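You operate a simulated robot arm through the tools that you are given. There is no shell and no other tool.

You are at the controls of a simulated two-armed robot. One attempt, no reset.

TASK
Run the batch on the LOT 214 ticket, then switch the stacker off.
Fine: set the batch knob and reset the count before the run.

Only the result counts: the job must be done as asked and must still hold three seconds after the hand-in. Knocking over, shifting, dropping, spilling or breaking anything else fails it.

THE ROBOT
Two 7-joint arms with fingered hands on one trunk that stands fixed in place. Base frame: the origin is at the foot of the trunk, x ahead of it, y to its left, z up. Units: m, degrees, N and s.
The left shoulder is at [0.07, 0.142, 1.314], the right one opposite. With the tool pointing down near the work surface each hand reaches from about 0.1 to 0.72 m from the base axis, measured 20 degrees to its own side. Payload 3.6 kg a hand.
The TCP of each hand is the grasp point between the finger pads, 0.025 m short of the fingertips. In the tool frame z runs along the fingers and y along their closing line. The gripper opens to 0.088 m; its body begins 0.029 m behind the TCP. The gripper is a hand of 5 fingers: y runs from the thumb to the fingers, the wrist lies at [-0.013, -0.097, -0.162] in the tool frame, and closing takes about 1.5 s.
Orientation is that of the tool frame in the base frame, as [roll, pitch, yaw] about the fixed x, y, z axes, in that order (R = Rz(yaw) Ry(pitch) Rx(roll)). With the fingers straight down and the wrist toward the robot, the tool's x, y and z point along [0, 1, 0], [1, 0, 0] and [0, 0, -1] of the base frame.

THE INTERFACE
- The arms move only by the tool step_arm. It takes "left_commands", "right_commands" or both (then of equal length, played together; a hand with none holds still); each is a list of rows, each a list of 7 numbers: the shift along the tool's x, y, z in m, then the turn, a rotation vector about the tool's x, y, z in degrees, then the opening, from 0 (shut) to 1 (fully open). In form: [[dx, dy, dz, rx, ry, rz, fingers], ...]. A call has 1 to 20 rows; each row shifts and turns the commanded pose from where the row before left it, along the tool's axes as they then stand. Each row takes 0.2 s and may step no farther than 0.05 m and 8.6 degrees from the row before; otherwise, or with a gripper value out of range, the whole call is refused. A pose out of reach is approached as far as the arm can. The call stops where the force on the tool passes 40 N (or 10 N more than at its start, if that is more) or the arm is blocked; 0.2 s more then pass. Each finger travels about 0.072 m/s and halts on what it meets, pressing with about 25 N; the grip force reading is that of the motor and also rises with nothing between the fingers. The clock runs only during rows and for 0.2 s after the last one: add rows that do not move to give the fingers time. It gives the time, the measured TCP pose, the force on the tool (base axes), the opening and the grip force at its end, in the units of the frame above (readings bear some noise), with the torque about the TCP (base axes, N m) and any sound that the robot's microphone picked up.
- Cameras (640 x 400 px; columns grow to the right, rows downward): "scene" is now at [0.1367, 0.001, 1.5407]; the picture's right is [0.02, -1.00, 0.00], its down [-0.60, -0.01, -0.80] and it looks along [0.80, 0.01, -0.60] (base axes); focal length 282 px, centre (320, 200). "left" rides on the left gripper at [-0.059, -0.079, -0.105] in its tool frame; the picture's right is [-0.73, -0.32, 0.61], its down [0.62, -0.68, 0.38] and it looks along [0.29, 0.66, 0.70] (tool axes); focal length 234 px, centre (320, 200). "right" rides on the right gripper at [0.059, -0.079, -0.105] in its tool frame; the picture's right is [-0.73, 0.32, -0.61], its down [-0.62, -0.68, 0.38] and it looks along [-0.29, 0.66, 0.70] (tool axes); focal length 234 px, centre (320, 200). There is no depth. A picture from a camera that has moved, and an enlarged one, comes with that camera's place and axes in the base frame and with its lens.
- grab_frame(camera): a new picture of that camera. No time passes.
- lift_body(by): slides the trunk up (or, below 0, down) by that many m; the arms and the scene camera ride with it, the base frame stays. It gives what a move gives, with no picture.
- grasp_type(shape, hand): the hand has 5 fingers and takes this shape, open, in about a second: jaw (thumb against the fingers, like two jaws); tri (thumb and two fingers); tip (a fingertip pinch); poke (one finger out to press); point (the index stretched); flat (the hand flat); cup (the hand cupped); fist (a fist). The gripper value then closes the fingers along that shape, each until it touches; the sizes above hold for jaw. It gives what a move gives, with no picture.
- aim_head(pan, tilt): turns the head with the scene camera to pan (to the left, within 86 degrees either way) and tilt (down, from -29 to 69), counted from straight ahead of the robot. It gives what a move gives.
- inspect(camera, box): a new picture of the part [left, top, right, bottom] of that camera's present view, enlarged. No time passes.
- close_job(): hands the job in; it is judged then, once.

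Nothing tells you positions but the pictures and the camera data. Unless the task says otherwise, let go and move clear before handing in.

The tools are called after "Emit:" as name(argument=value, ...) on one line, values as JSON. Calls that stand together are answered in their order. step_arm: Moves the arms, as the interface text tells. Its arguments: {"type":"object","properties":{"left_commands":{"type":"array","items":{"type":"array","items":{"type":"number"}}},"right_commands":{"type":"array","items":{"type":"array","items":{"type":"number"}}}},"required":[]} The other tools are called the same way: lift_body (by) moves the trunk up or down; grasp_type (shape, hand) gives the hand a shape; aim_head (pan, tilt) turns the head that bears the scene camera; grab_frame (camera) takes a picture; inspect (camera, box) takes an enlarged picture of a part of a camera's view; close_job () hands the job in.

At the start:

```text
clock: 0.0
left_ee_pos: [0.4835, 0.267, 1.2997]
left_orientation: [179.9, 0.0, 90.0]
left_force: [0.0, -0.4, 0.2]
left_ft_torque: [-0.03, 0.04, 0.02]
left_opening: 0.0878
left_grip_force: 0.0
left_shape: jaw
right_ee_pos: [0.5331, -0.1066, 1.3712]
right_orientation: [-180.0, 0.0, 89.9]
right_force: [-0.1, -0.3, 0.1]
right_ft_torque: [0.0, 0.03, -0.01]
right_opening: 0.0877
right_grip_force: 0.0
right_shape: jaw
trunk travel left (down, up): [-0.85, 0.09]
head pan, tilt (commanded): [1.1, 36.6]
```

scene: 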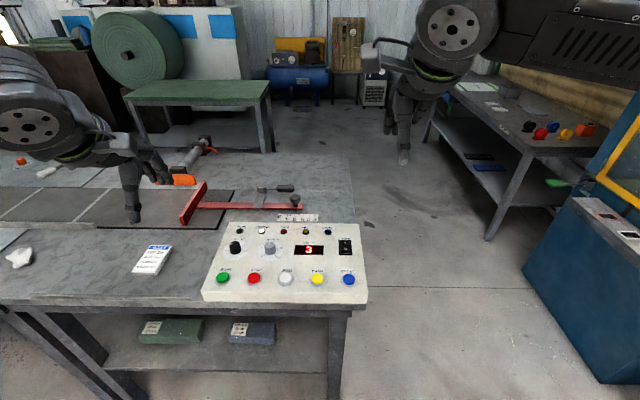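
right: 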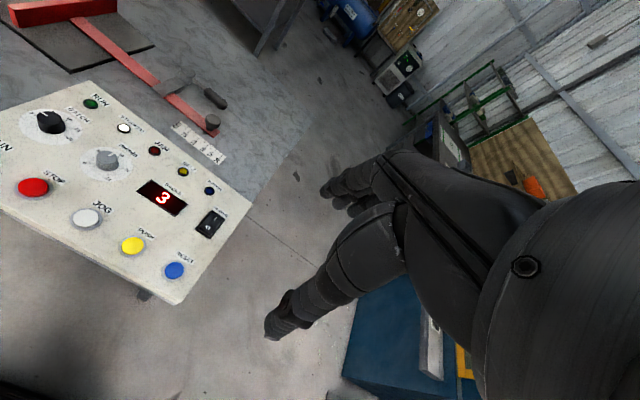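
left: 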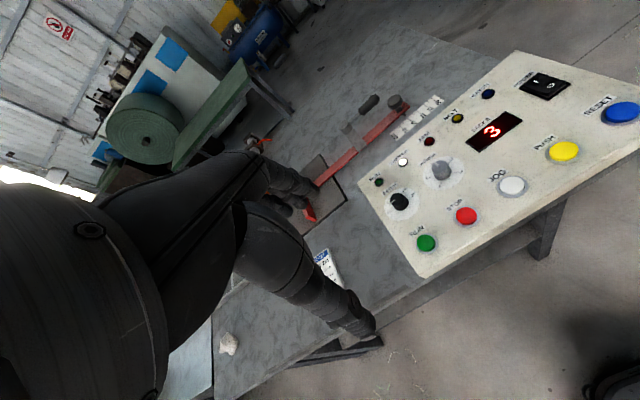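

I see a control panel with green RUN, red STOP, white JOG, yellow and blue RESET buttons, two knobs, a display showing 3, and a rocker switch; a ticket lies to the left of it. I will first enlarge the ticket and the panel to read them.

Emit:
inspect(camera="scene", box=[120, 230, 190, 280])

Emit:
inspect(camera="scene", box=[200, 210, 370, 310])

Emit:
inspect(camera="left", box=[350, 50, 640, 280])

Emit:
inspect(camera="right", box=[0, 80, 260, 300])

```text
8.00 times, centred on (155, 255) of scene
camera zoom: at [0.1367, 0.001, 1.5407], right [0.02, -1.0, 0.0], down [-0.6, -0.01, -0.8], along [0.8, 0.01, -0.6], focal length 2256 px, centre (1640, -240)
```

zoom: 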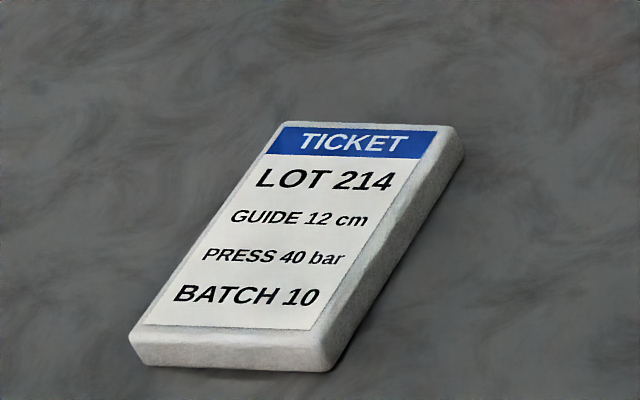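

```text
3.76 times, centred on (285, 260) of scene
camera zoom: at [0.1367, 0.001, 1.5407], right [0.02, -1.0, 0.0], down [-0.6, -0.01, -0.8], along [0.8, 0.01, -0.6], focal length 1062 px, centre (452, -26)
```

zoom: 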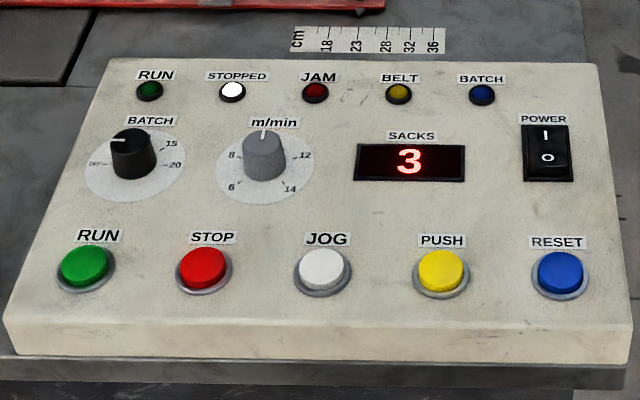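

```text
1.74 times, centred on (495, 165) of left
camera zoom: at [0.4062, 0.2079, 1.4052], right [-0.32, -0.73, -0.61], down [-0.68, 0.62, -0.38], along [0.66, 0.29, -0.7], focal length 407 px, centre (16, 261)
```

zoom: 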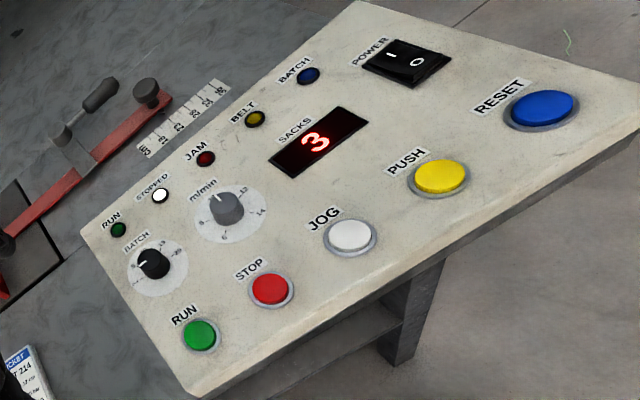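

```text
1.82 times, centred on (130, 190) of right
camera zoom: at [0.454, -0.0477, 1.4764], right [0.32, -0.73, 0.61], down [-0.68, -0.62, -0.38], along [0.66, -0.29, -0.7], focal length 426 px, centre (666, 218)
```

zoom: 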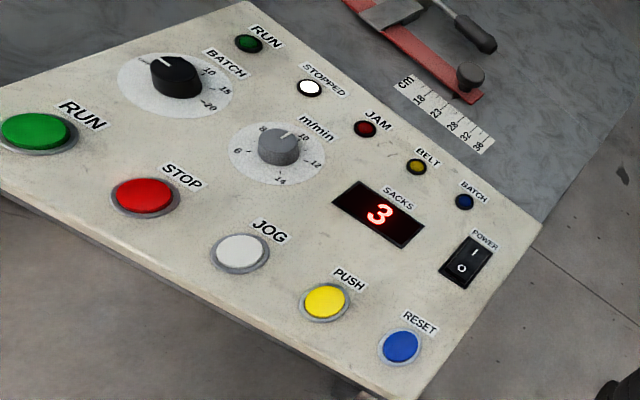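

The ticket says GUIDE 12 cm, PRESS 40 bar, BATCH 10; the panel shows 3 sacks, STOPPED lit and power on. I'll look closer at the batch dial, the guide with its scale, and around the shop.

Emit:
inspect(camera="scene", box=[218, 235, 258, 265])

Emit:
inspect(camera="scene", box=[160, 130, 330, 235])

Emit:
inspect(camera="right", box=[10, 90, 90, 140])

Emit:
inspect(camera="scene", box=[0, 120, 200, 280])

Emit:
inspect(camera="scene", box=[335, 225, 370, 260])

```text
13.33 times, centred on (238, 250) of scene
camera zoom: at [0.1367, 0.001, 1.5407], right [0.02, -1.0, 0.0], down [-0.6, -0.01, -0.8], along [0.8, 0.01, -0.6], focal length 3760 px, centre (1413, -467)
```

zoom: 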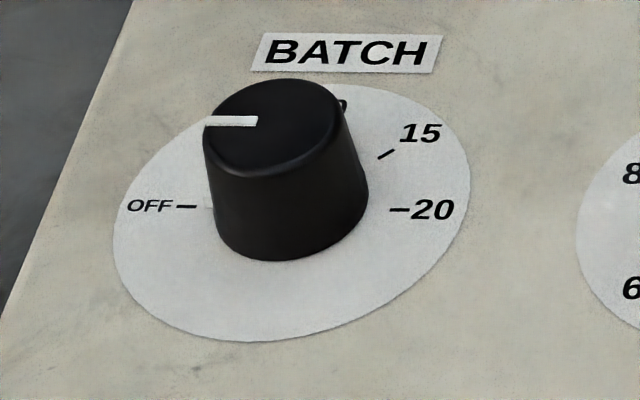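

```text
3.76 times, centred on (245, 182) of scene
camera zoom: at [0.1367, 0.001, 1.5407], right [0.02, -1.0, 0.0], down [-0.6, -0.01, -0.8], along [0.8, 0.01, -0.6], focal length 1062 px, centre (602, 266)
```

zoom: 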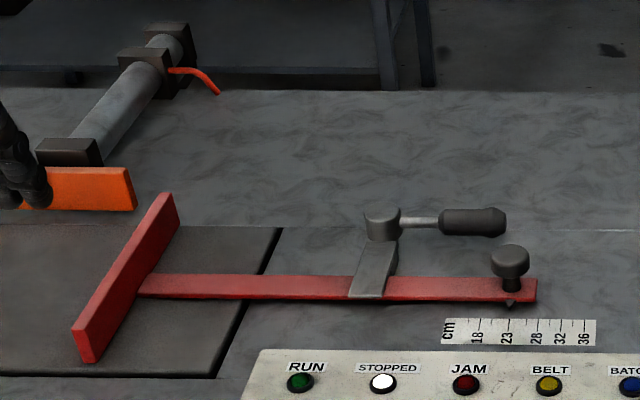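

```text
8.00 times, centred on (50, 115) of right
camera zoom: at [0.454, -0.0477, 1.4764], right [0.32, -0.73, 0.61], down [-0.68, -0.62, -0.38], along [0.66, -0.29, -0.7], focal length 1873 px, centre (2480, 880)
```

zoom: 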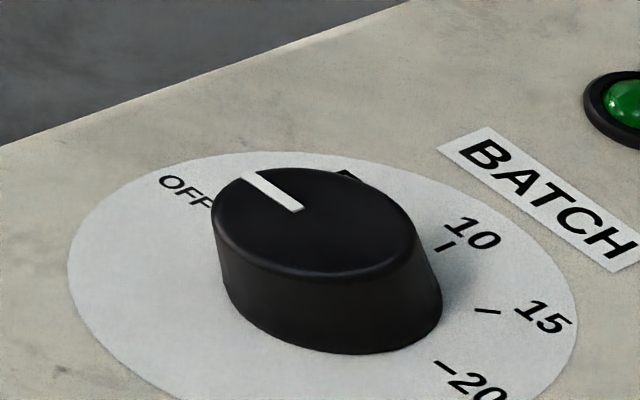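

```text
2.50 times, centred on (100, 200) of scene
camera zoom: at [0.1367, 0.001, 1.5407], right [0.02, -1.0, 0.0], down [-0.6, -0.01, -0.8], along [0.8, 0.01, -0.6], focal length 705 px, centre (870, 200)
```

zoom: 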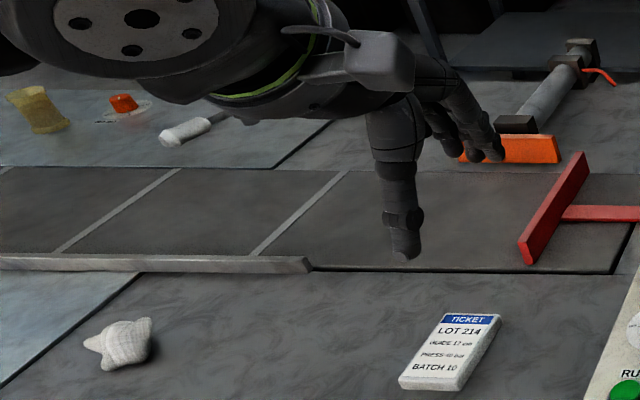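

```text
11.43 times, centred on (352, 242) of scene
camera zoom: at [0.1367, 0.001, 1.5407], right [0.02, -1.0, 0.0], down [-0.6, -0.01, -0.8], along [0.8, 0.01, -0.6], focal length 3222 px, centre (-51, -286)
```

zoom: 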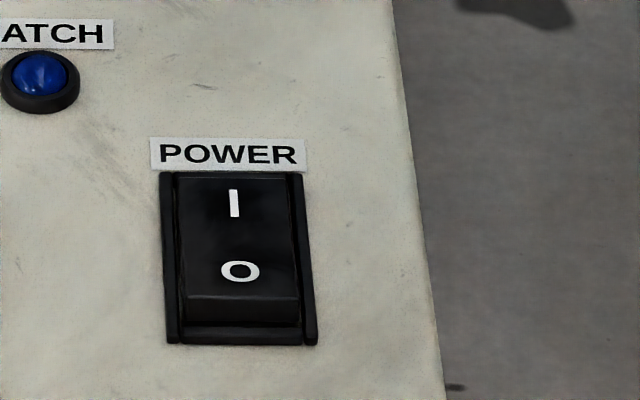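

The batch pointer sits at OFF, with 5/10/15/20 going clockwise. Now I want to look closely at the guide's scale and pan around for anything else (press, gauge) that the ticket might refer to.

Emit:
inspect(camera="scene", box=[270, 190, 330, 230])

Emit:
inspect(camera="right", box=[150, 70, 250, 190])

Emit:
inspect(camera="scene", box=[520, 60, 640, 270])

Emit:
inspect(camera="scene", box=[100, 300, 300, 400])

Emit:
inspect(camera="scene", box=[260, 20, 400, 110])

Emit:
inspect(camera="scene", box=[440, 70, 620, 200])

```text
10.00 times, centred on (300, 210) of scene
camera zoom: at [0.1367, 0.001, 1.5407], right [0.02, -1.0, 0.0], down [-0.6, -0.01, -0.8], along [0.8, 0.01, -0.6], focal length 2820 px, centre (520, 100)
```

zoom: 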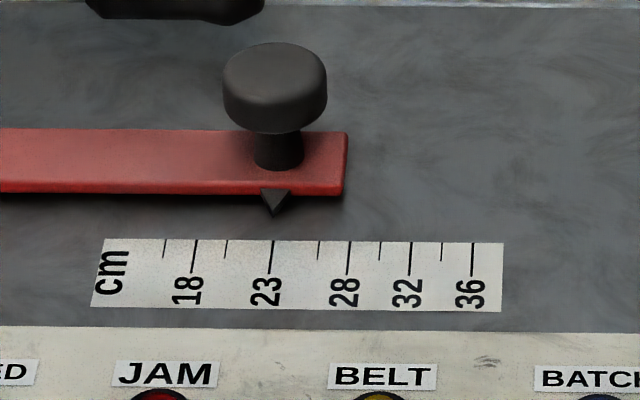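

```text
3.33 times, centred on (200, 130) of right
camera zoom: at [0.454, -0.0477, 1.4764], right [0.32, -0.73, 0.61], down [-0.68, -0.62, -0.38], along [0.66, -0.29, -0.7], focal length 781 px, centre (720, 433)
```

zoom: 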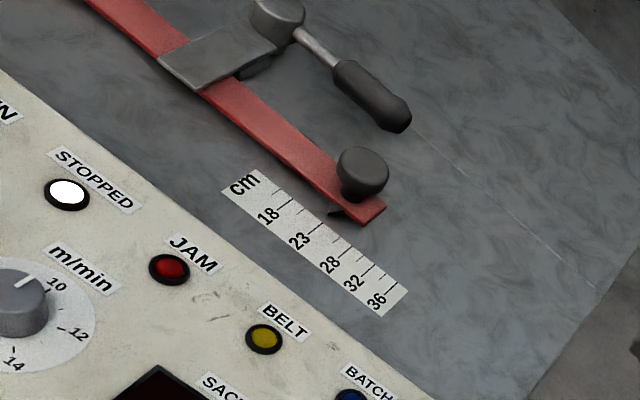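

```text
1.90 times, centred on (580, 165) of scene
camera zoom: at [0.1367, 0.001, 1.5407], right [0.02, -1.0, 0.0], down [-0.6, -0.01, -0.8], along [0.8, 0.01, -0.6], focal length 537 px, centre (-175, 267)
```

zoom: 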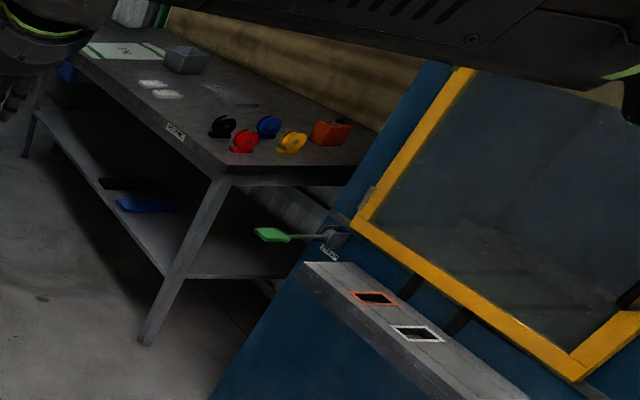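

```text
3.20 times, centred on (200, 350) of scene
camera zoom: at [0.1367, 0.001, 1.5407], right [0.02, -1.0, 0.0], down [-0.6, -0.01, -0.8], along [0.8, 0.01, -0.6], focal length 902 px, centre (704, -280)
```

zoom: 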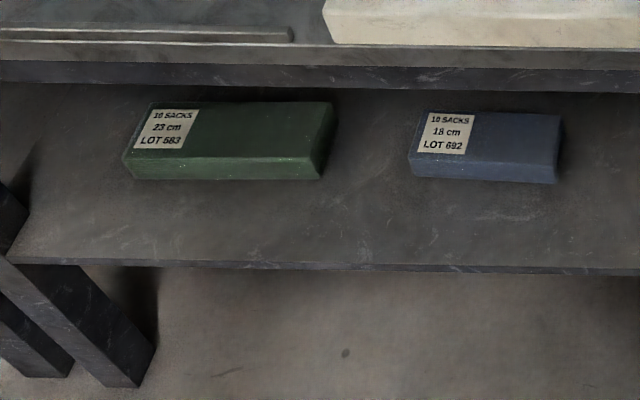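

```text
4.44 times, centred on (330, 65) of scene
camera zoom: at [0.1367, 0.001, 1.5407], right [0.02, -1.0, 0.0], down [-0.6, -0.01, -0.8], along [0.8, 0.01, -0.6], focal length 1253 px, centre (276, 800)
```

zoom: 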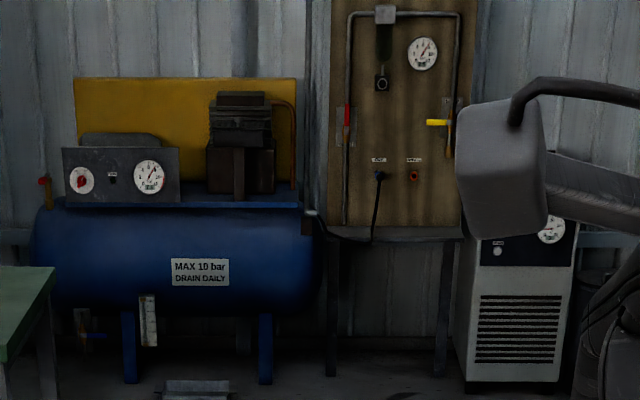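

```text
3.08 times, centred on (530, 135) of scene
camera zoom: at [0.1367, 0.001, 1.5407], right [0.02, -1.0, 0.0], down [-0.6, -0.01, -0.8], along [0.8, 0.01, -0.6], focal length 868 px, centre (-326, 400)
```

zoom: 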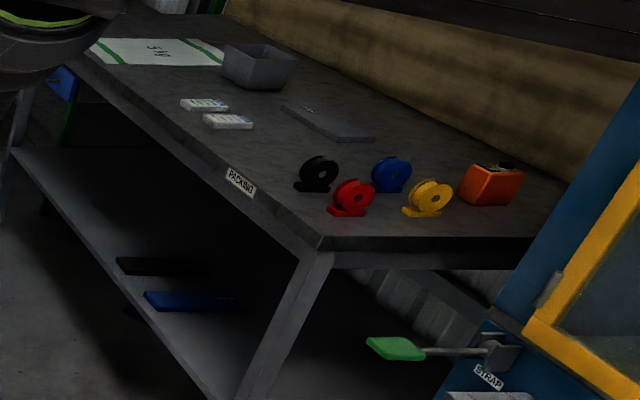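

The guide pointer reads 23 cm, and the panel lies at about z≈0.99, x≈0.55–0.75. Before deciding what the other ticket lines refer to, I'll pan the head left and right to see the rest of the shop.

Emit:
aim_head(pan=50, tilt=30)

Emit:
grab_frame(camera="scene")

Emit:
aim_head(pan=-45, tilt=30)

Emit:
grab_frame(camera="scene")

Emit:
aim_head(pan=20, tilt=50)

Emit:
grab_frame(camera="scene")

```text
clock: 1.2
left_ee_pos: [0.4849, 0.2672, 1.3001]
left_orientation: [179.9, 0.0, 90.0]
left_force: [0.4, 0.4, -0.2]
left_ft_torque: [-0.02, 0.02, 0.01]
left_opening: 0.0875
left_grip_force: 0.0
left_shape: jaw
right_ee_pos: [0.5351, -0.1074, 1.3707]
right_orientation: [180.0, 0.0, 90.0]
right_force: [0.2, 0.2, 0.7]
right_ft_torque: [0.01, -0.05, 0.01]
right_opening: 0.0875
right_grip_force: 0.1
right_shape: jaw
trunk travel left (down, up): [-0.85, 0.09]
head pan, tilt (commanded): [50.0, 30.0]
```

```text
taken
camera scene: at [0.1078, 0.0686, 1.5509], right [0.77, -0.64, 0.0], down [-0.32, -0.38, -0.87], along [0.56, 0.66, -0.5], focal length 282 px, centre (320, 200)
```

scene: 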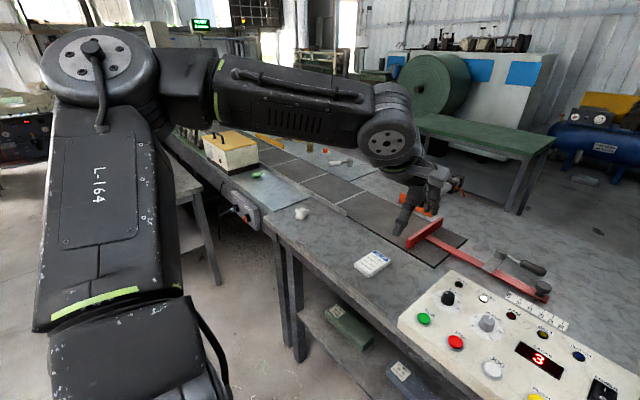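

```text
clock: 2.9
left_ee_pos: [0.4854, 0.2677, 1.2992]
left_orientation: [179.9, -0.1, 90.0]
left_force: [-0.1, -0.6, -0.3]
left_ft_torque: [-0.02, 0.02, 0.02]
left_opening: 0.0875
left_grip_force: 0.1
left_shape: jaw
right_ee_pos: [0.5348, -0.1057, 1.3715]
right_orientation: [180.0, -0.1, 89.9]
right_force: [1.3, 1.0, 0.0]
right_ft_torque: [-0.02, 0.01, 0.04]
right_opening: 0.0878
right_grip_force: 0.1
right_shape: jaw
trunk travel left (down, up): [-0.85, 0.09]
head pan, tilt (commanded): [-45.0, 30.0]
```

```text
taken
camera scene: at [0.1135, -0.0645, 1.5509], right [-0.71, -0.71, 0.0], down [-0.35, 0.35, -0.87], along [0.61, -0.61, -0.5], focal length 282 px, centre (320, 200)
```

scene: 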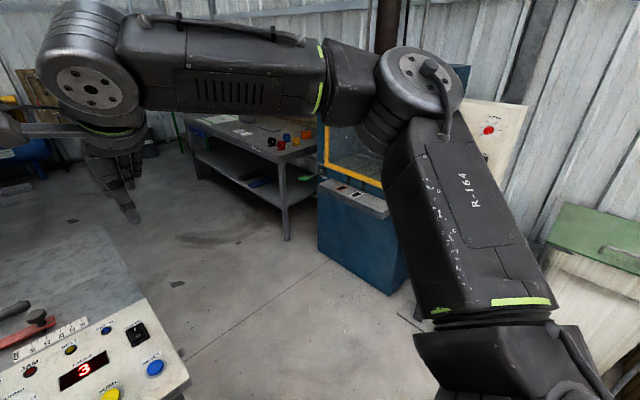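

```text
clock: 4.2
left_ee_pos: [0.4851, 0.2669, 1.2998]
left_orientation: [-179.9, 0.0, 90.0]
left_force: [-0.3, -1.2, -0.1]
left_ft_torque: [0.04, 0.0, -0.02]
left_opening: 0.0878
left_grip_force: 0.1
left_shape: jaw
right_ee_pos: [0.5344, -0.1067, 1.3719]
right_orientation: [180.0, 0.0, 90.0]
right_force: [0.3, -0.2, 0.1]
right_ft_torque: [-0.03, 0.02, -0.01]
right_opening: 0.0875
right_grip_force: 0.0
right_shape: jaw
trunk travel left (down, up): [-0.85, 0.09]
head pan, tilt (commanded): [20.0, 50.0]
```

```text
taken
camera scene: at [0.122, 0.0256, 1.5214], right [0.34, -0.94, 0.0], down [-0.72, -0.26, -0.64], along [0.6, 0.22, -0.77], focal length 282 px, centre (320, 200)
```

scene: 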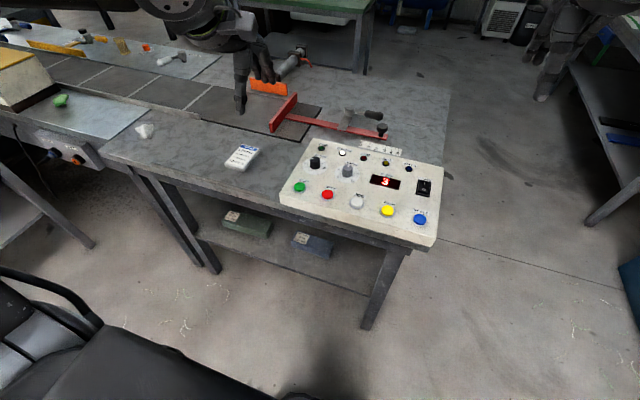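

The shop has a conveyor from a sewing/cutting station on the left, the stacker in front of me and a press on the right. I'll zoom into the left station to see whether another guide or scale exists there.

Emit:
aim_head(pan=60, tilt=30)

Emit:
inspect(camera="scene", box=[170, 100, 400, 250])

Emit:
inspect(camera="scene", box=[0, 0, 320, 200])

Emit:
inspect(camera="scene", box=[240, 10, 480, 160])

Emit:
aim_head(pan=-60, tilt=20)

Emit:
grab_frame(camera="scene")

```text
clock: 5.3
left_ee_pos: [0.4834, 0.2668, 1.3003]
left_orientation: [180.0, 0.0, 90.0]
left_force: [0.1, 0.6, -0.7]
left_ft_torque: [-0.01, 0.01, -0.05]
left_opening: 0.0875
left_grip_force: 0.1
left_shape: jaw
right_ee_pos: [0.5345, -0.106, 1.3708]
right_orientation: [-180.0, -0.1, 89.8]
right_force: [0.3, -0.4, -0.6]
right_ft_torque: [-0.03, 0.01, 0.0]
right_opening: 0.0878
right_grip_force: 0.0
right_shape: jaw
trunk travel left (down, up): [-0.85, 0.09]
head pan, tilt (commanded): [60.0, 30.0]
```

```text
2.67 times, centred on (285, 175) of scene
camera zoom: at [0.0948, 0.0776, 1.5509], right [0.87, -0.5, 0.0], down [-0.25, -0.43, -0.87], along [0.43, 0.75, -0.5], focal length 752 px, centre (413, 267)
```

zoom: 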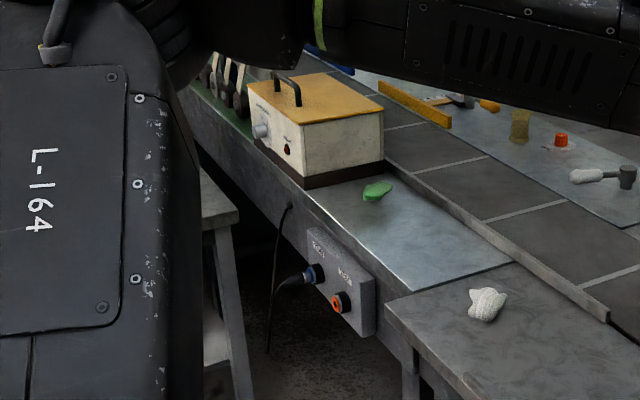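

```text
2.00 times, centred on (160, 100) of scene
camera zoom: at [0.0948, 0.0776, 1.5509], right [0.87, -0.5, 0.0], down [-0.25, -0.43, -0.87], along [0.43, 0.75, -0.5], focal length 564 px, centre (640, 400)
```

zoom: 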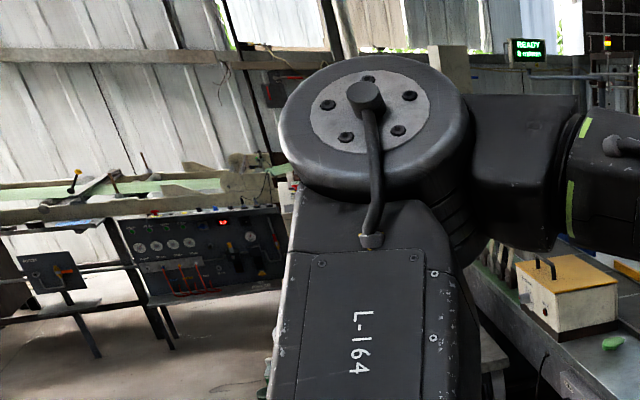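

```text
2.67 times, centred on (360, 85) of scene
camera zoom: at [0.0948, 0.0776, 1.5509], right [0.87, -0.5, 0.0], down [-0.25, -0.43, -0.87], along [0.43, 0.75, -0.5], focal length 752 px, centre (213, 507)
```

zoom: 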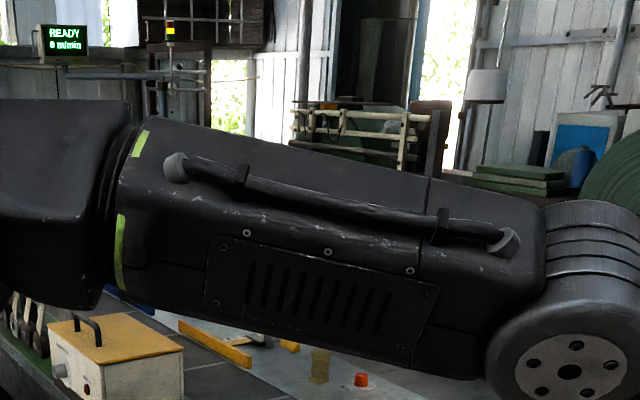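

```text
clock: 7.3
left_ee_pos: [0.4847, 0.2675, 1.2991]
left_orientation: [-180.0, 0.0, 90.0]
left_force: [0.1, -0.3, 0.3]
left_ft_torque: [0.02, 0.0, 0.02]
left_opening: 0.0876
left_grip_force: 0.1
left_shape: jaw
right_ee_pos: [0.5332, -0.1064, 1.3708]
right_orientation: [-180.0, 0.0, 89.9]
right_force: [0.4, -0.3, 0.3]
right_ft_torque: [-0.01, 0.0, -0.02]
right_opening: 0.0874
right_grip_force: 0.0
right_shape: jaw
trunk travel left (down, up): [-0.85, 0.09]
head pan, tilt (commanded): [-60.0, 20.0]
```

```text
taken
camera scene: at [0.0962, -0.0813, 1.5669], right [-0.87, -0.5, 0.0], down [-0.17, 0.3, -0.94], along [0.47, -0.81, -0.34], focal length 282 px, centre (320, 200)
```

scene: 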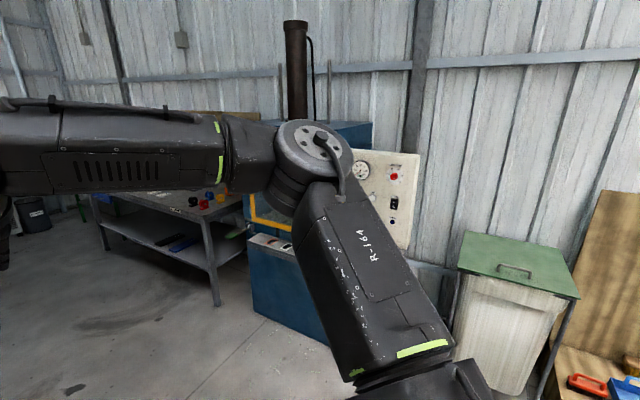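

The guide sits far outside the stacker controls I was told to use, and its scale has no 12 mark, so this job concerns BATCH 10 on the panel: knob to 10, RESET, RUN, then POWER off. I estimate batch knob top ≈ (0.637, 0.226, 1.026), RUN ≈ (0.561, 0.239, 0.995), RESET ≈ (0.556, -0.058, 1.0), POWER ≈ (0.659, -0.055, 1.0). I now shape the hands (left tri for the knob, right poke for the buttons) and look down at the panel.

Emit:
aim_head(pan=8, tilt=45)

Emit:
grasp_type(shape="tri", hand="left")

Emit:
grasp_type(shape="poke", hand="right")

Emit:
grab_frame(camera="scene")

Emit:
grab_frame(camera="left")

Emit:
grab_frame(camera="right")

```text
clock: 8.7
left_ee_pos: [0.4851, 0.2667, 1.2989]
left_orientation: [179.9, 0.0, 90.0]
left_force: [0.4, -0.4, -0.3]
left_ft_torque: [-0.04, 0.0, 0.02]
left_opening: 0.0876
left_grip_force: 0.0
left_shape: jaw
right_ee_pos: [0.5345, -0.1063, 1.3707]
right_orientation: [-179.9, -0.1, 89.9]
right_force: [0.2, -0.8, -0.1]
right_ft_torque: [0.01, 0.0, 0.01]
right_opening: 0.0878
right_grip_force: 0.1
right_shape: jaw
trunk travel left (down, up): [-0.85, 0.09]
head pan, tilt (commanded): [8.0, 45.0]
```

```text
clock: 9.6
left_ee_pos: [0.4842, 0.2674, 1.3004]
left_orientation: [-179.9, 0.0, 89.9]
left_force: [0.3, -0.2, 0.3]
left_ft_torque: [0.04, 0.03, 0.03]
left_opening: 0.0876
left_grip_force: 0.0
left_shape: tri
right_ee_pos: [0.5341, -0.1077, 1.371]
right_orientation: [-179.9, 0.0, 89.9]
right_force: [0.3, 0.0, -0.1]
right_ft_torque: [0.04, 0.02, 0.0]
right_opening: 0.0877
right_grip_force: 0.1
right_shape: jaw
trunk travel left (down, up): [-0.85, 0.09]
head pan, tilt (commanded): [8.0, 45.0]
```

```text
clock: 10.5
left_ee_pos: [0.4848, 0.2677, 1.2976]
left_orientation: [180.0, -0.1, 90.0]
left_force: [-0.3, 1.0, -0.7]
left_ft_torque: [-0.04, -0.02, -0.02]
left_opening: 0.0876
left_grip_force: 0.0
left_shape: tri
right_ee_pos: [0.5342, -0.1064, 1.3703]
right_orientation: [180.0, -0.1, 89.8]
right_force: [-0.2, 0.5, 0.1]
right_ft_torque: [0.0, 0.02, 0.01]
right_opening: 0.0001
right_grip_force: 0.0
right_shape: poke
trunk travel left (down, up): [-0.85, 0.09]
head pan, tilt (commanded): [8.0, 45.0]
```

```text
taken
camera scene: at [0.1301, 0.0107, 1.5283], right [0.14, -0.99, 0.0], down [-0.7, -0.1, -0.71], along [0.7, 0.1, -0.71], focal length 282 px, centre (320, 200)
```

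scene: 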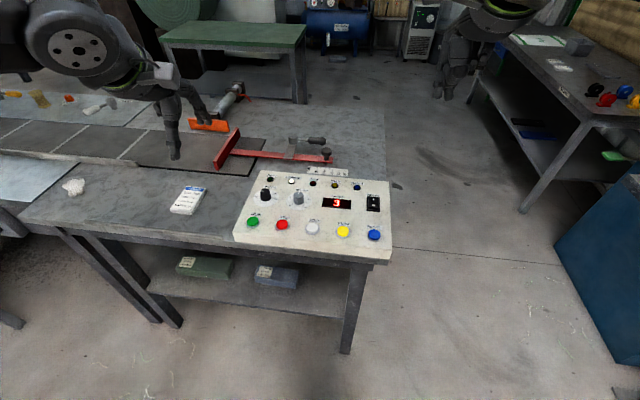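

```text
taken
camera left: at [0.4062, 0.2079, 1.4052], right [-0.32, -0.73, -0.61], down [-0.68, 0.62, -0.38], along [0.66, 0.29, -0.7], focal length 234 px, centre (320, 200)
```

left: 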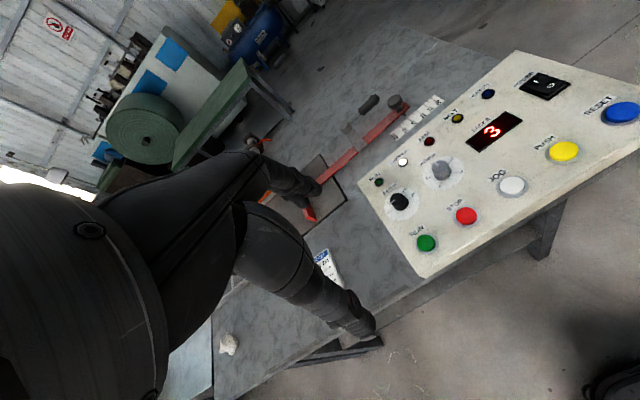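

```text
taken
camera right: at [0.454, -0.0477, 1.4764], right [0.32, -0.73, 0.61], down [-0.68, -0.62, -0.38], along [0.66, -0.29, -0.7], focal length 234 px, centre (320, 200)
```

right: 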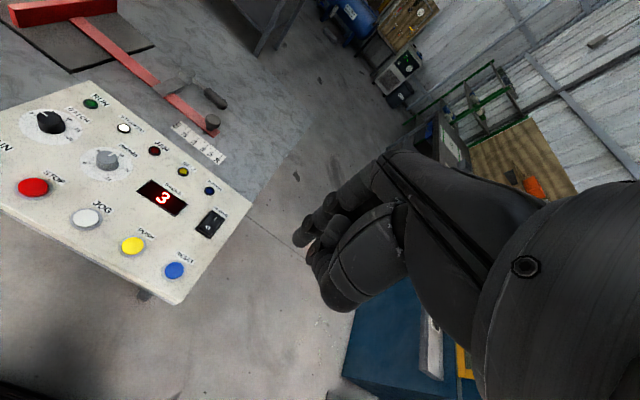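

The left hand has thumb near and fingers far; the right is in poke shape. I'll enlarge both hands to locate their fingertips relative to the TCP.

Emit:
inspect(camera="right", box=[260, 130, 460, 330])

Emit:
inspect(camera="scene", box=[400, 0, 540, 120])

Emit:
inspect(camera="scene", box=[110, 50, 260, 180])

Emit:
inspect(camera="scene", box=[225, 165, 405, 275])

Emit:
inspect(camera="left", box=[180, 130, 400, 370])

```text
2.00 times, centred on (360, 230) of right
camera zoom: at [0.454, -0.0477, 1.4764], right [0.32, -0.73, 0.61], down [-0.68, -0.62, -0.38], along [0.66, -0.29, -0.7], focal length 468 px, centre (240, 140)
```

zoom: 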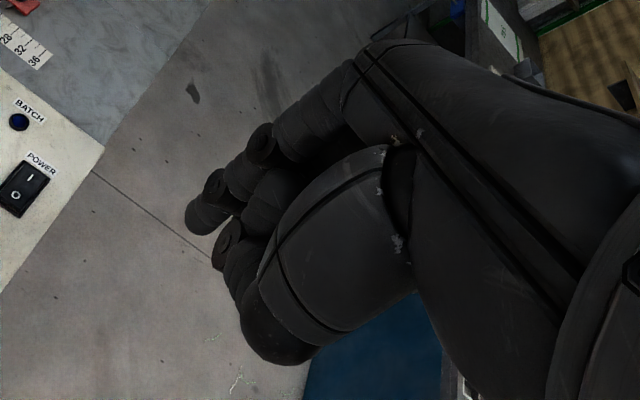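

```text
3.33 times, centred on (470, 60) of scene
camera zoom: at [0.1301, 0.0107, 1.5283], right [0.14, -0.99, 0.0], down [-0.7, -0.1, -0.71], along [0.7, 0.1, -0.71], focal length 940 px, centre (-180, 667)
```

zoom: 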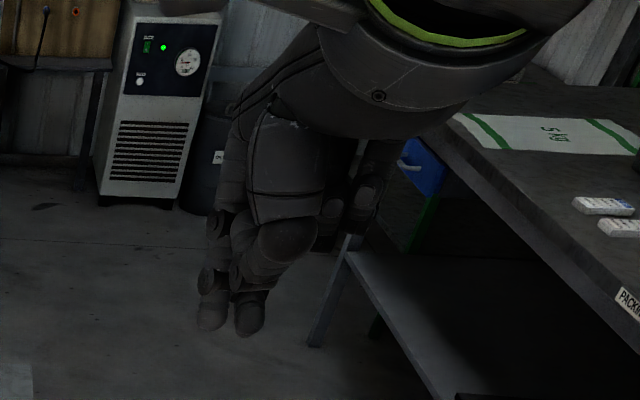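

```text
3.08 times, centred on (185, 115) of scene
camera zoom: at [0.1301, 0.0107, 1.5283], right [0.14, -0.99, 0.0], down [-0.7, -0.1, -0.71], along [0.7, 0.1, -0.71], focal length 868 px, centre (735, 462)
```

zoom: 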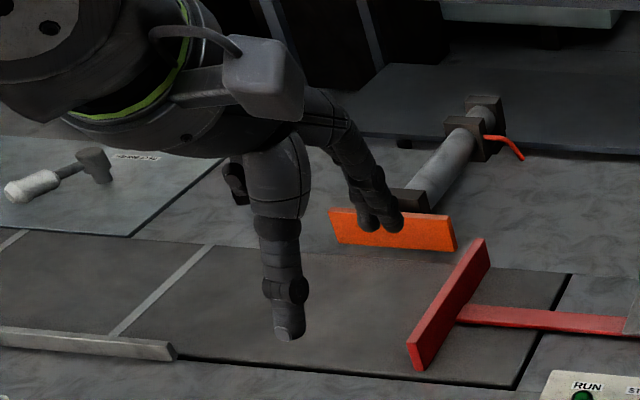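

```text
3.56 times, centred on (315, 220) of scene
camera zoom: at [0.1301, 0.0107, 1.5283], right [0.14, -0.99, 0.0], down [-0.7, -0.1, -0.71], along [0.7, 0.1, -0.71], focal length 1003 px, centre (338, 129)
```

zoom: 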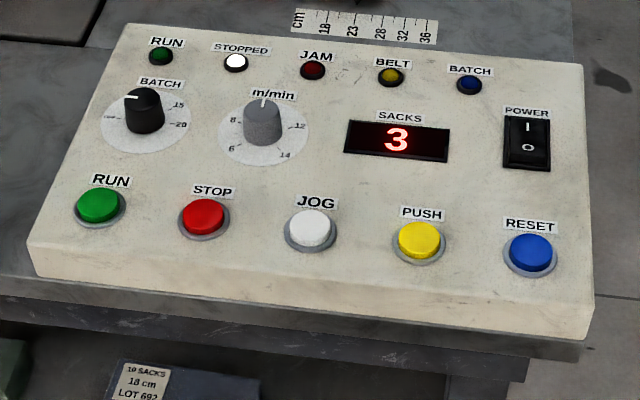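

```text
1.67 times, centred on (290, 250) of left
camera zoom: at [0.4062, 0.2079, 1.4052], right [-0.32, -0.73, -0.61], down [-0.68, 0.62, -0.38], along [0.66, 0.29, -0.7], focal length 390 px, centre (370, 117)
```

zoom: 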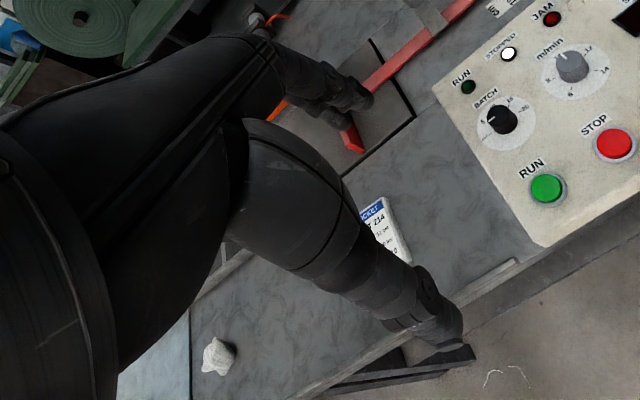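

In poke shape two fingertips seem to hang close together about 25 mm below the TCP. I'll bring the right hand above the RESET button (TCP at about z=1.10) to see the fingertips better against the panel.

Emit:
step_arm(right_commands=[[0.0155, 0.002, 0.045, 0, 0, 0, 1], [0.0155, 0.002, 0.045, 0, 0, 0, 1], [0.0155, 0.002, 0.045, 0, 0, 0, 1], [0, 0, 0.045, 0, 0, 0, 1], [0, 0, 0.045, 0, 0, 0, 1], [0, 0, 0.035, 0, 0, 0, 1], [0, 0, 0, 0, 0, 0, 1]])

Emit:
grab_frame(camera="scene")

Emit:
grab_frame(camera="right")

Emit:
grab_frame(camera="left")

```text
clock: 12.1
left_ee_pos: [0.4841, 0.2676, 1.2997]
left_orientation: [180.0, 0.0, 90.0]
left_force: [-0.7, -0.6, 0.2]
left_ft_torque: [0.01, 0.02, -0.01]
left_opening: 0.0879
left_grip_force: 0.1
left_shape: tri
right_ee_pos: [0.5404, -0.0615, 1.1078]
right_orientation: [179.9, 0.0, 89.9]
right_force: [-0.2, 0.3, 0.5]
right_ft_torque: [-0.03, 0.01, -0.01]
right_opening: 0.0
right_grip_force: 0.0
right_shape: poke
trunk travel left (down, up): [-0.85, 0.09]
head pan, tilt (commanded): [8.0, 45.0]
```

```text
taken
camera scene: at [0.1298, 0.0107, 1.5283], right [0.14, -0.99, 0.0], down [-0.7, -0.1, -0.71], along [0.7, 0.1, -0.71], focal length 282 px, centre (320, 200)
```

scene: 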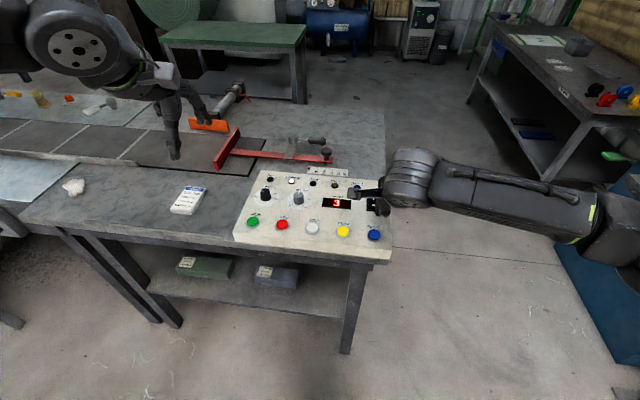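

```text
taken
camera right: at [0.4596, -0.0025, 1.2149], right [0.32, -0.73, 0.61], down [-0.68, -0.62, -0.38], along [0.66, -0.29, -0.7], focal length 234 px, centre (320, 200)
```

right: 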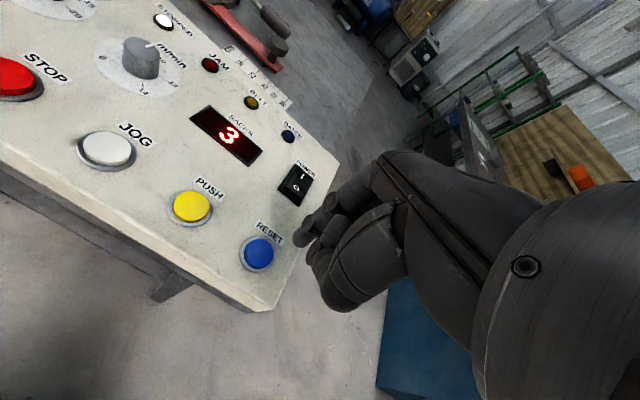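

```text
taken
camera left: at [0.4059, 0.2079, 1.4053], right [-0.32, -0.73, -0.61], down [-0.68, 0.62, -0.38], along [0.66, 0.29, -0.7], focal length 234 px, centre (320, 200)
```

left: 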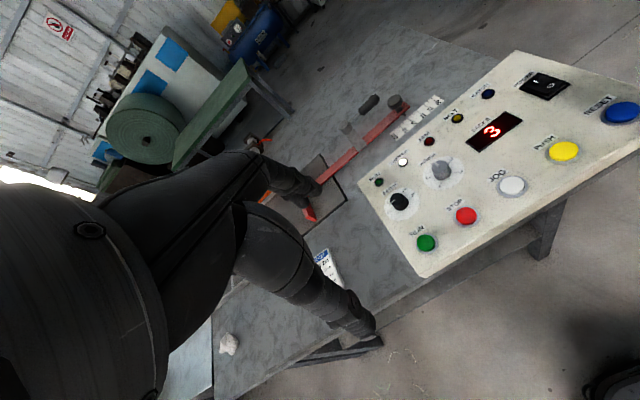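

The right hand is now over the right end of the panel. I'll enlarge it in both views to find the fingertips.

Emit:
inspect(camera="scene", box=[330, 150, 430, 250])

Emit:
inspect(camera="right", box=[230, 150, 410, 320])

```text
4.00 times, centred on (380, 200) of scene
camera zoom: at [0.1298, 0.0107, 1.5283], right [0.14, -0.99, 0.0], down [-0.7, -0.1, -0.71], along [0.7, 0.1, -0.71], focal length 1128 px, centre (80, 200)
```

zoom: 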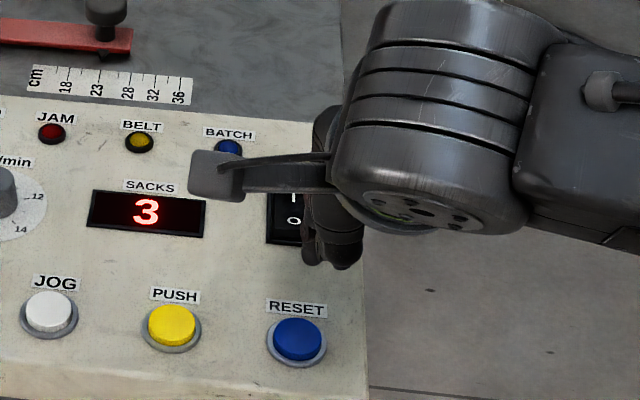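

```text
2.35 times, centred on (320, 235) of right
camera zoom: at [0.4596, -0.0025, 1.2149], right [0.32, -0.73, 0.61], down [-0.68, -0.62, -0.38], along [0.66, -0.29, -0.7], focal length 551 px, centre (320, 118)
```

zoom: 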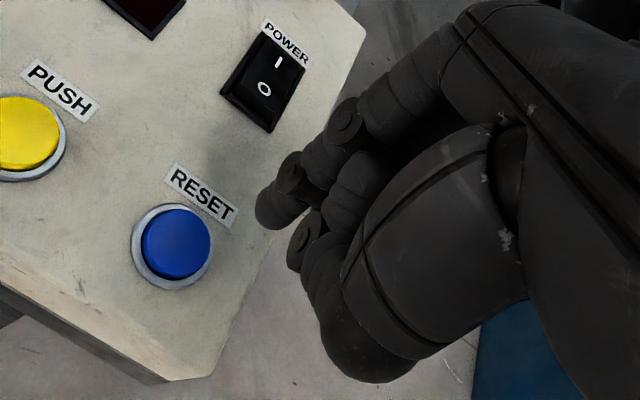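

The index fingertip appears to be at about (0.541, -0.056, 1.083), i.e. slightly to the left of the TCP and 25 mm below. I check whether the second finger beside it is as long.

Emit:
inspect(camera="scene", box=[365, 185, 400, 225])

Emit:
inspect(camera="right", box=[285, 180, 345, 260])

```text
10.00 times, centred on (382, 205) of scene
camera zoom: at [0.1298, 0.0107, 1.5283], right [0.14, -0.99, 0.0], down [-0.7, -0.1, -0.71], along [0.7, 0.1, -0.71], focal length 2820 px, centre (-305, 150)
```

zoom: 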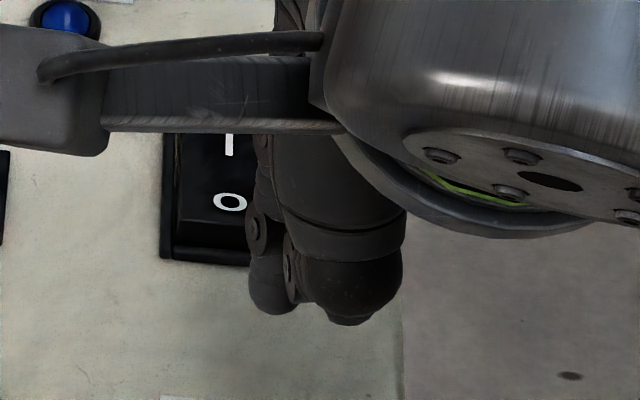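

```text
5.00 times, centred on (315, 220) of right
camera zoom: at [0.4596, -0.0025, 1.2149], right [0.32, -0.73, 0.61], down [-0.68, -0.62, -0.38], along [0.66, -0.29, -0.7], focal length 1171 px, centre (345, 100)
```

zoom: 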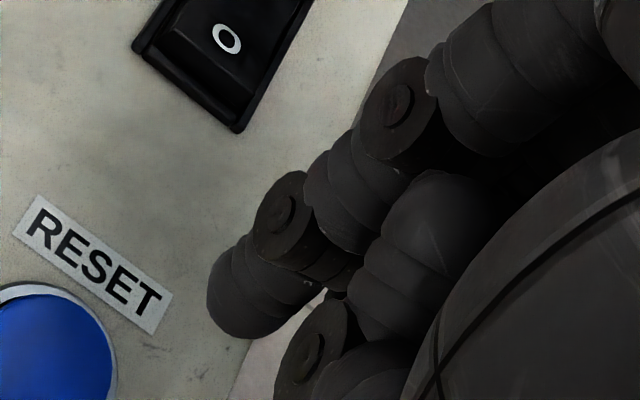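

The index clearly protrudes past the others. I'll line it up over RESET (about x=0.5545, y=-0.058) and descend to about 12 mm above the button.

Emit:
step_arm(right_commands=[[-0.001, 0.007, 0.02, 0, 0, 0, 1], [-0.001, 0.007, 0.02, 0, 0, 0, 1], [0, 0, 0.02, 0, 0, 0, 1], [0, 0, 0.006, 0, 0, 0, 1], [0, 0, 0, 0, 0, 0, 1]])

Emit:
inspect(camera="scene", box=[350, 190, 410, 250])

Emit:
inspect(camera="right", box=[240, 150, 360, 270])

```text
clock: 13.3
left_ee_pos: [0.4857, 0.268, 1.3]
left_orientation: [180.0, 0.1, 90.1]
left_force: [0.2, 0.3, 0.1]
left_ft_torque: [0.01, 0.02, 0.01]
left_opening: 0.0876
left_grip_force: 0.1
left_shape: tri
right_ee_pos: [0.5547, -0.0633, 1.0439]
right_orientation: [179.9, 0.0, 89.9]
right_force: [-0.7, -0.8, -0.3]
right_ft_torque: [-0.02, -0.01, 0.0]
right_opening: 0.0
right_grip_force: 0.1
right_shape: poke
trunk travel left (down, up): [-0.85, 0.09]
head pan, tilt (commanded): [8.0, 45.0]
```

```text
6.67 times, centred on (380, 220) of scene
camera zoom: at [0.1302, 0.0107, 1.5283], right [0.14, -0.99, 0.0], down [-0.7, -0.1, -0.71], along [0.7, 0.1, -0.71], focal length 1880 px, centre (-80, 67)
```

zoom: 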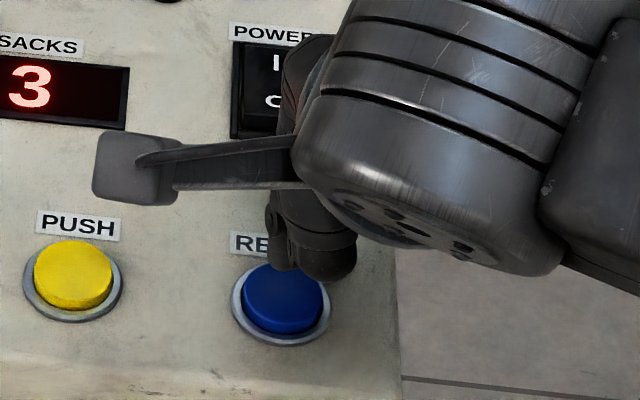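

```text
3.33 times, centred on (300, 210) of right
camera zoom: at [0.4751, -0.0039, 1.1491], right [0.32, -0.73, 0.61], down [-0.68, -0.62, -0.38], along [0.66, -0.29, -0.7], focal length 781 px, centre (387, 167)
```

zoom: 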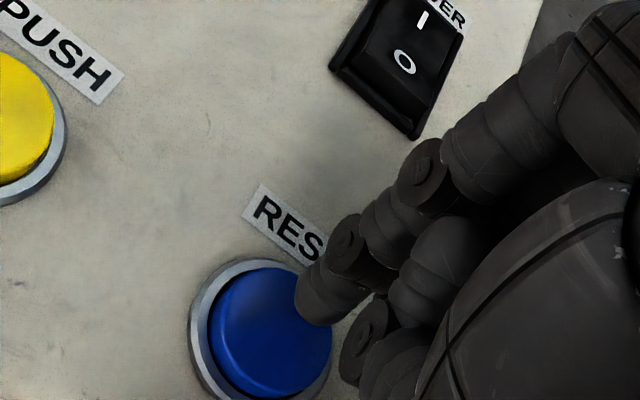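

The fingertip is at about (0.555, -0.057, 1.019), directly over RESET with its top at about 1.00. I press down in small steps.

Emit:
step_arm(right_commands=[[0, 0, 0.006, 0, 0, 0, 1], [0, 0, 0.006, 0, 0, 0, 1], [0, 0, 0.004, 0, 0, 0, 1], [0, 0, 0.003, 0, 0, 0, 1]])

Emit:
grab_frame(camera="right")

```text
clock: 14.3
left_ee_pos: [0.4843, 0.2671, 1.3001]
left_orientation: [-179.9, 0.0, 90.0]
left_force: [0.0, -0.4, -0.1]
left_ft_torque: [0.05, 0.02, 0.02]
left_opening: 0.0875
left_grip_force: 0.0
left_shape: tri
right_ee_pos: [0.5538, -0.0622, 1.0255]
right_orientation: [179.9, -0.1, 89.8]
right_force: [1.2, 0.7, 2.8]
right_ft_torque: [0.02, -0.01, 0.0]
right_opening: 0.0002
right_grip_force: 0.0
right_shape: poke
trunk travel left (down, up): [-0.85, 0.09]
head pan, tilt (commanded): [8.0, 45.0]
heard: click
```

```text
taken
camera right: at [0.4741, -0.0033, 1.132], right [0.32, -0.73, 0.61], down [-0.68, -0.62, -0.39], along [0.66, -0.29, -0.69], focal length 234 px, centre (320, 200)
```

right: 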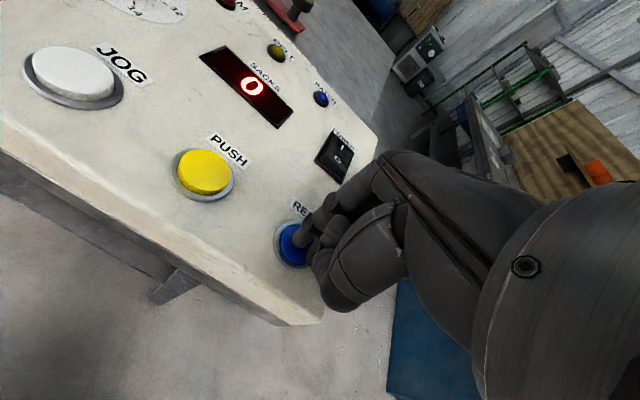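

RESET clicked and the counter reads 0. I raise the right hand and move it aside, then bring the left hand over the batch knob.

Emit:
step_arm(right_commands=[[0, 0, -0.02, 0, 0, 0, 1], [0, 0, -0.04, 0, 0, 0, 1], [0, 0, -0.045, 0, 0, 0, 1], [-0.03, 0, -0.035, 0, 0, 0, 1], [-0.04, 0, -0.02, 0, 0, 0, 1], [-0.04, 0, 0, 0, 0, 0, 1], [0, 0, 0, 0, 0, 0, 1]])

Emit:
inspect(camera="scene", box=[225, 165, 405, 275])

Emit:
inspect(camera="scene", box=[245, 180, 285, 210])

Emit:
inspect(camera="left", box=[370, 160, 470, 240])

```text
clock: 15.9
left_ee_pos: [0.4842, 0.2685, 1.2992]
left_orientation: [179.9, 0.0, 90.0]
left_force: [0.9, 0.3, -0.1]
left_ft_torque: [-0.02, 0.0, 0.02]
left_opening: 0.0875
left_grip_force: 0.0
left_shape: tri
right_ee_pos: [0.5548, -0.1726, 1.1854]
right_orientation: [179.8, 0.0, 89.9]
right_force: [-0.1, -0.2, -0.3]
right_ft_torque: [-0.01, -0.02, 0.03]
right_opening: 0.0001
right_grip_force: 0.2
right_shape: poke
trunk travel left (down, up): [-0.85, 0.09]
head pan, tilt (commanded): [8.0, 45.0]
```

```text
3.56 times, centred on (315, 220) of scene
camera zoom: at [0.1303, 0.0114, 1.5283], right [0.14, -0.99, 0.0], down [-0.7, -0.1, -0.71], along [0.7, 0.1, -0.71], focal length 1003 px, centre (338, 129)
```

zoom: 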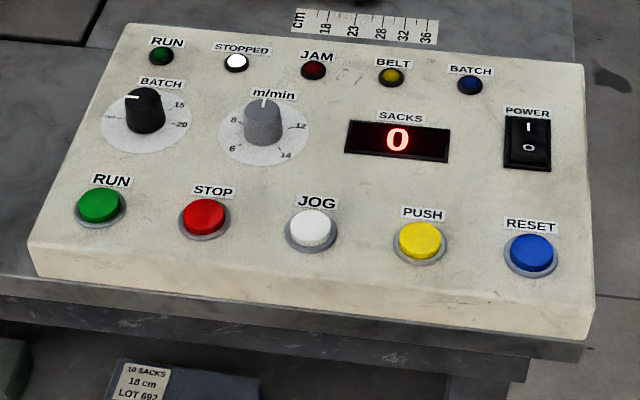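

```text
13.33 times, centred on (265, 195) of scene
camera zoom: at [0.1303, 0.0114, 1.5283], right [0.14, -0.99, 0.0], down [-0.7, -0.1, -0.71], along [0.7, 0.1, -0.71], focal length 3760 px, centre (1053, 267)
```

zoom: 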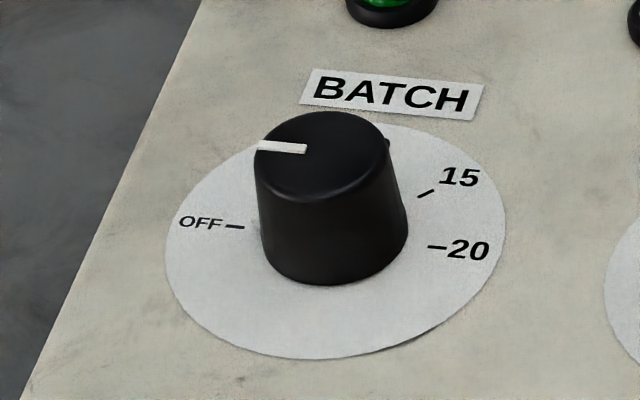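

```text
5.00 times, centred on (420, 200) of left
camera zoom: at [0.4064, 0.2086, 1.405], right [-0.32, -0.73, -0.61], down [-0.68, 0.62, -0.38], along [0.66, 0.29, -0.7], focal length 1171 px, centre (-180, 200)
```

zoom: 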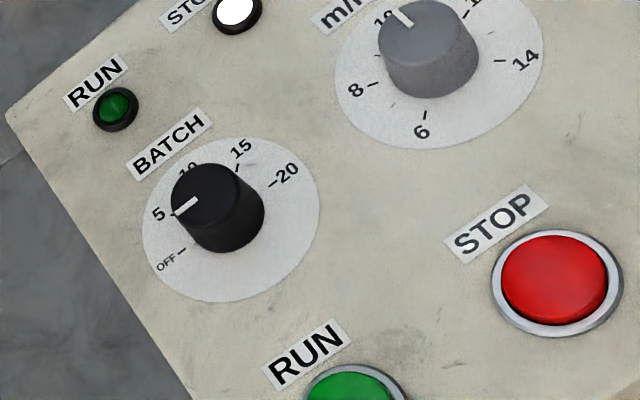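

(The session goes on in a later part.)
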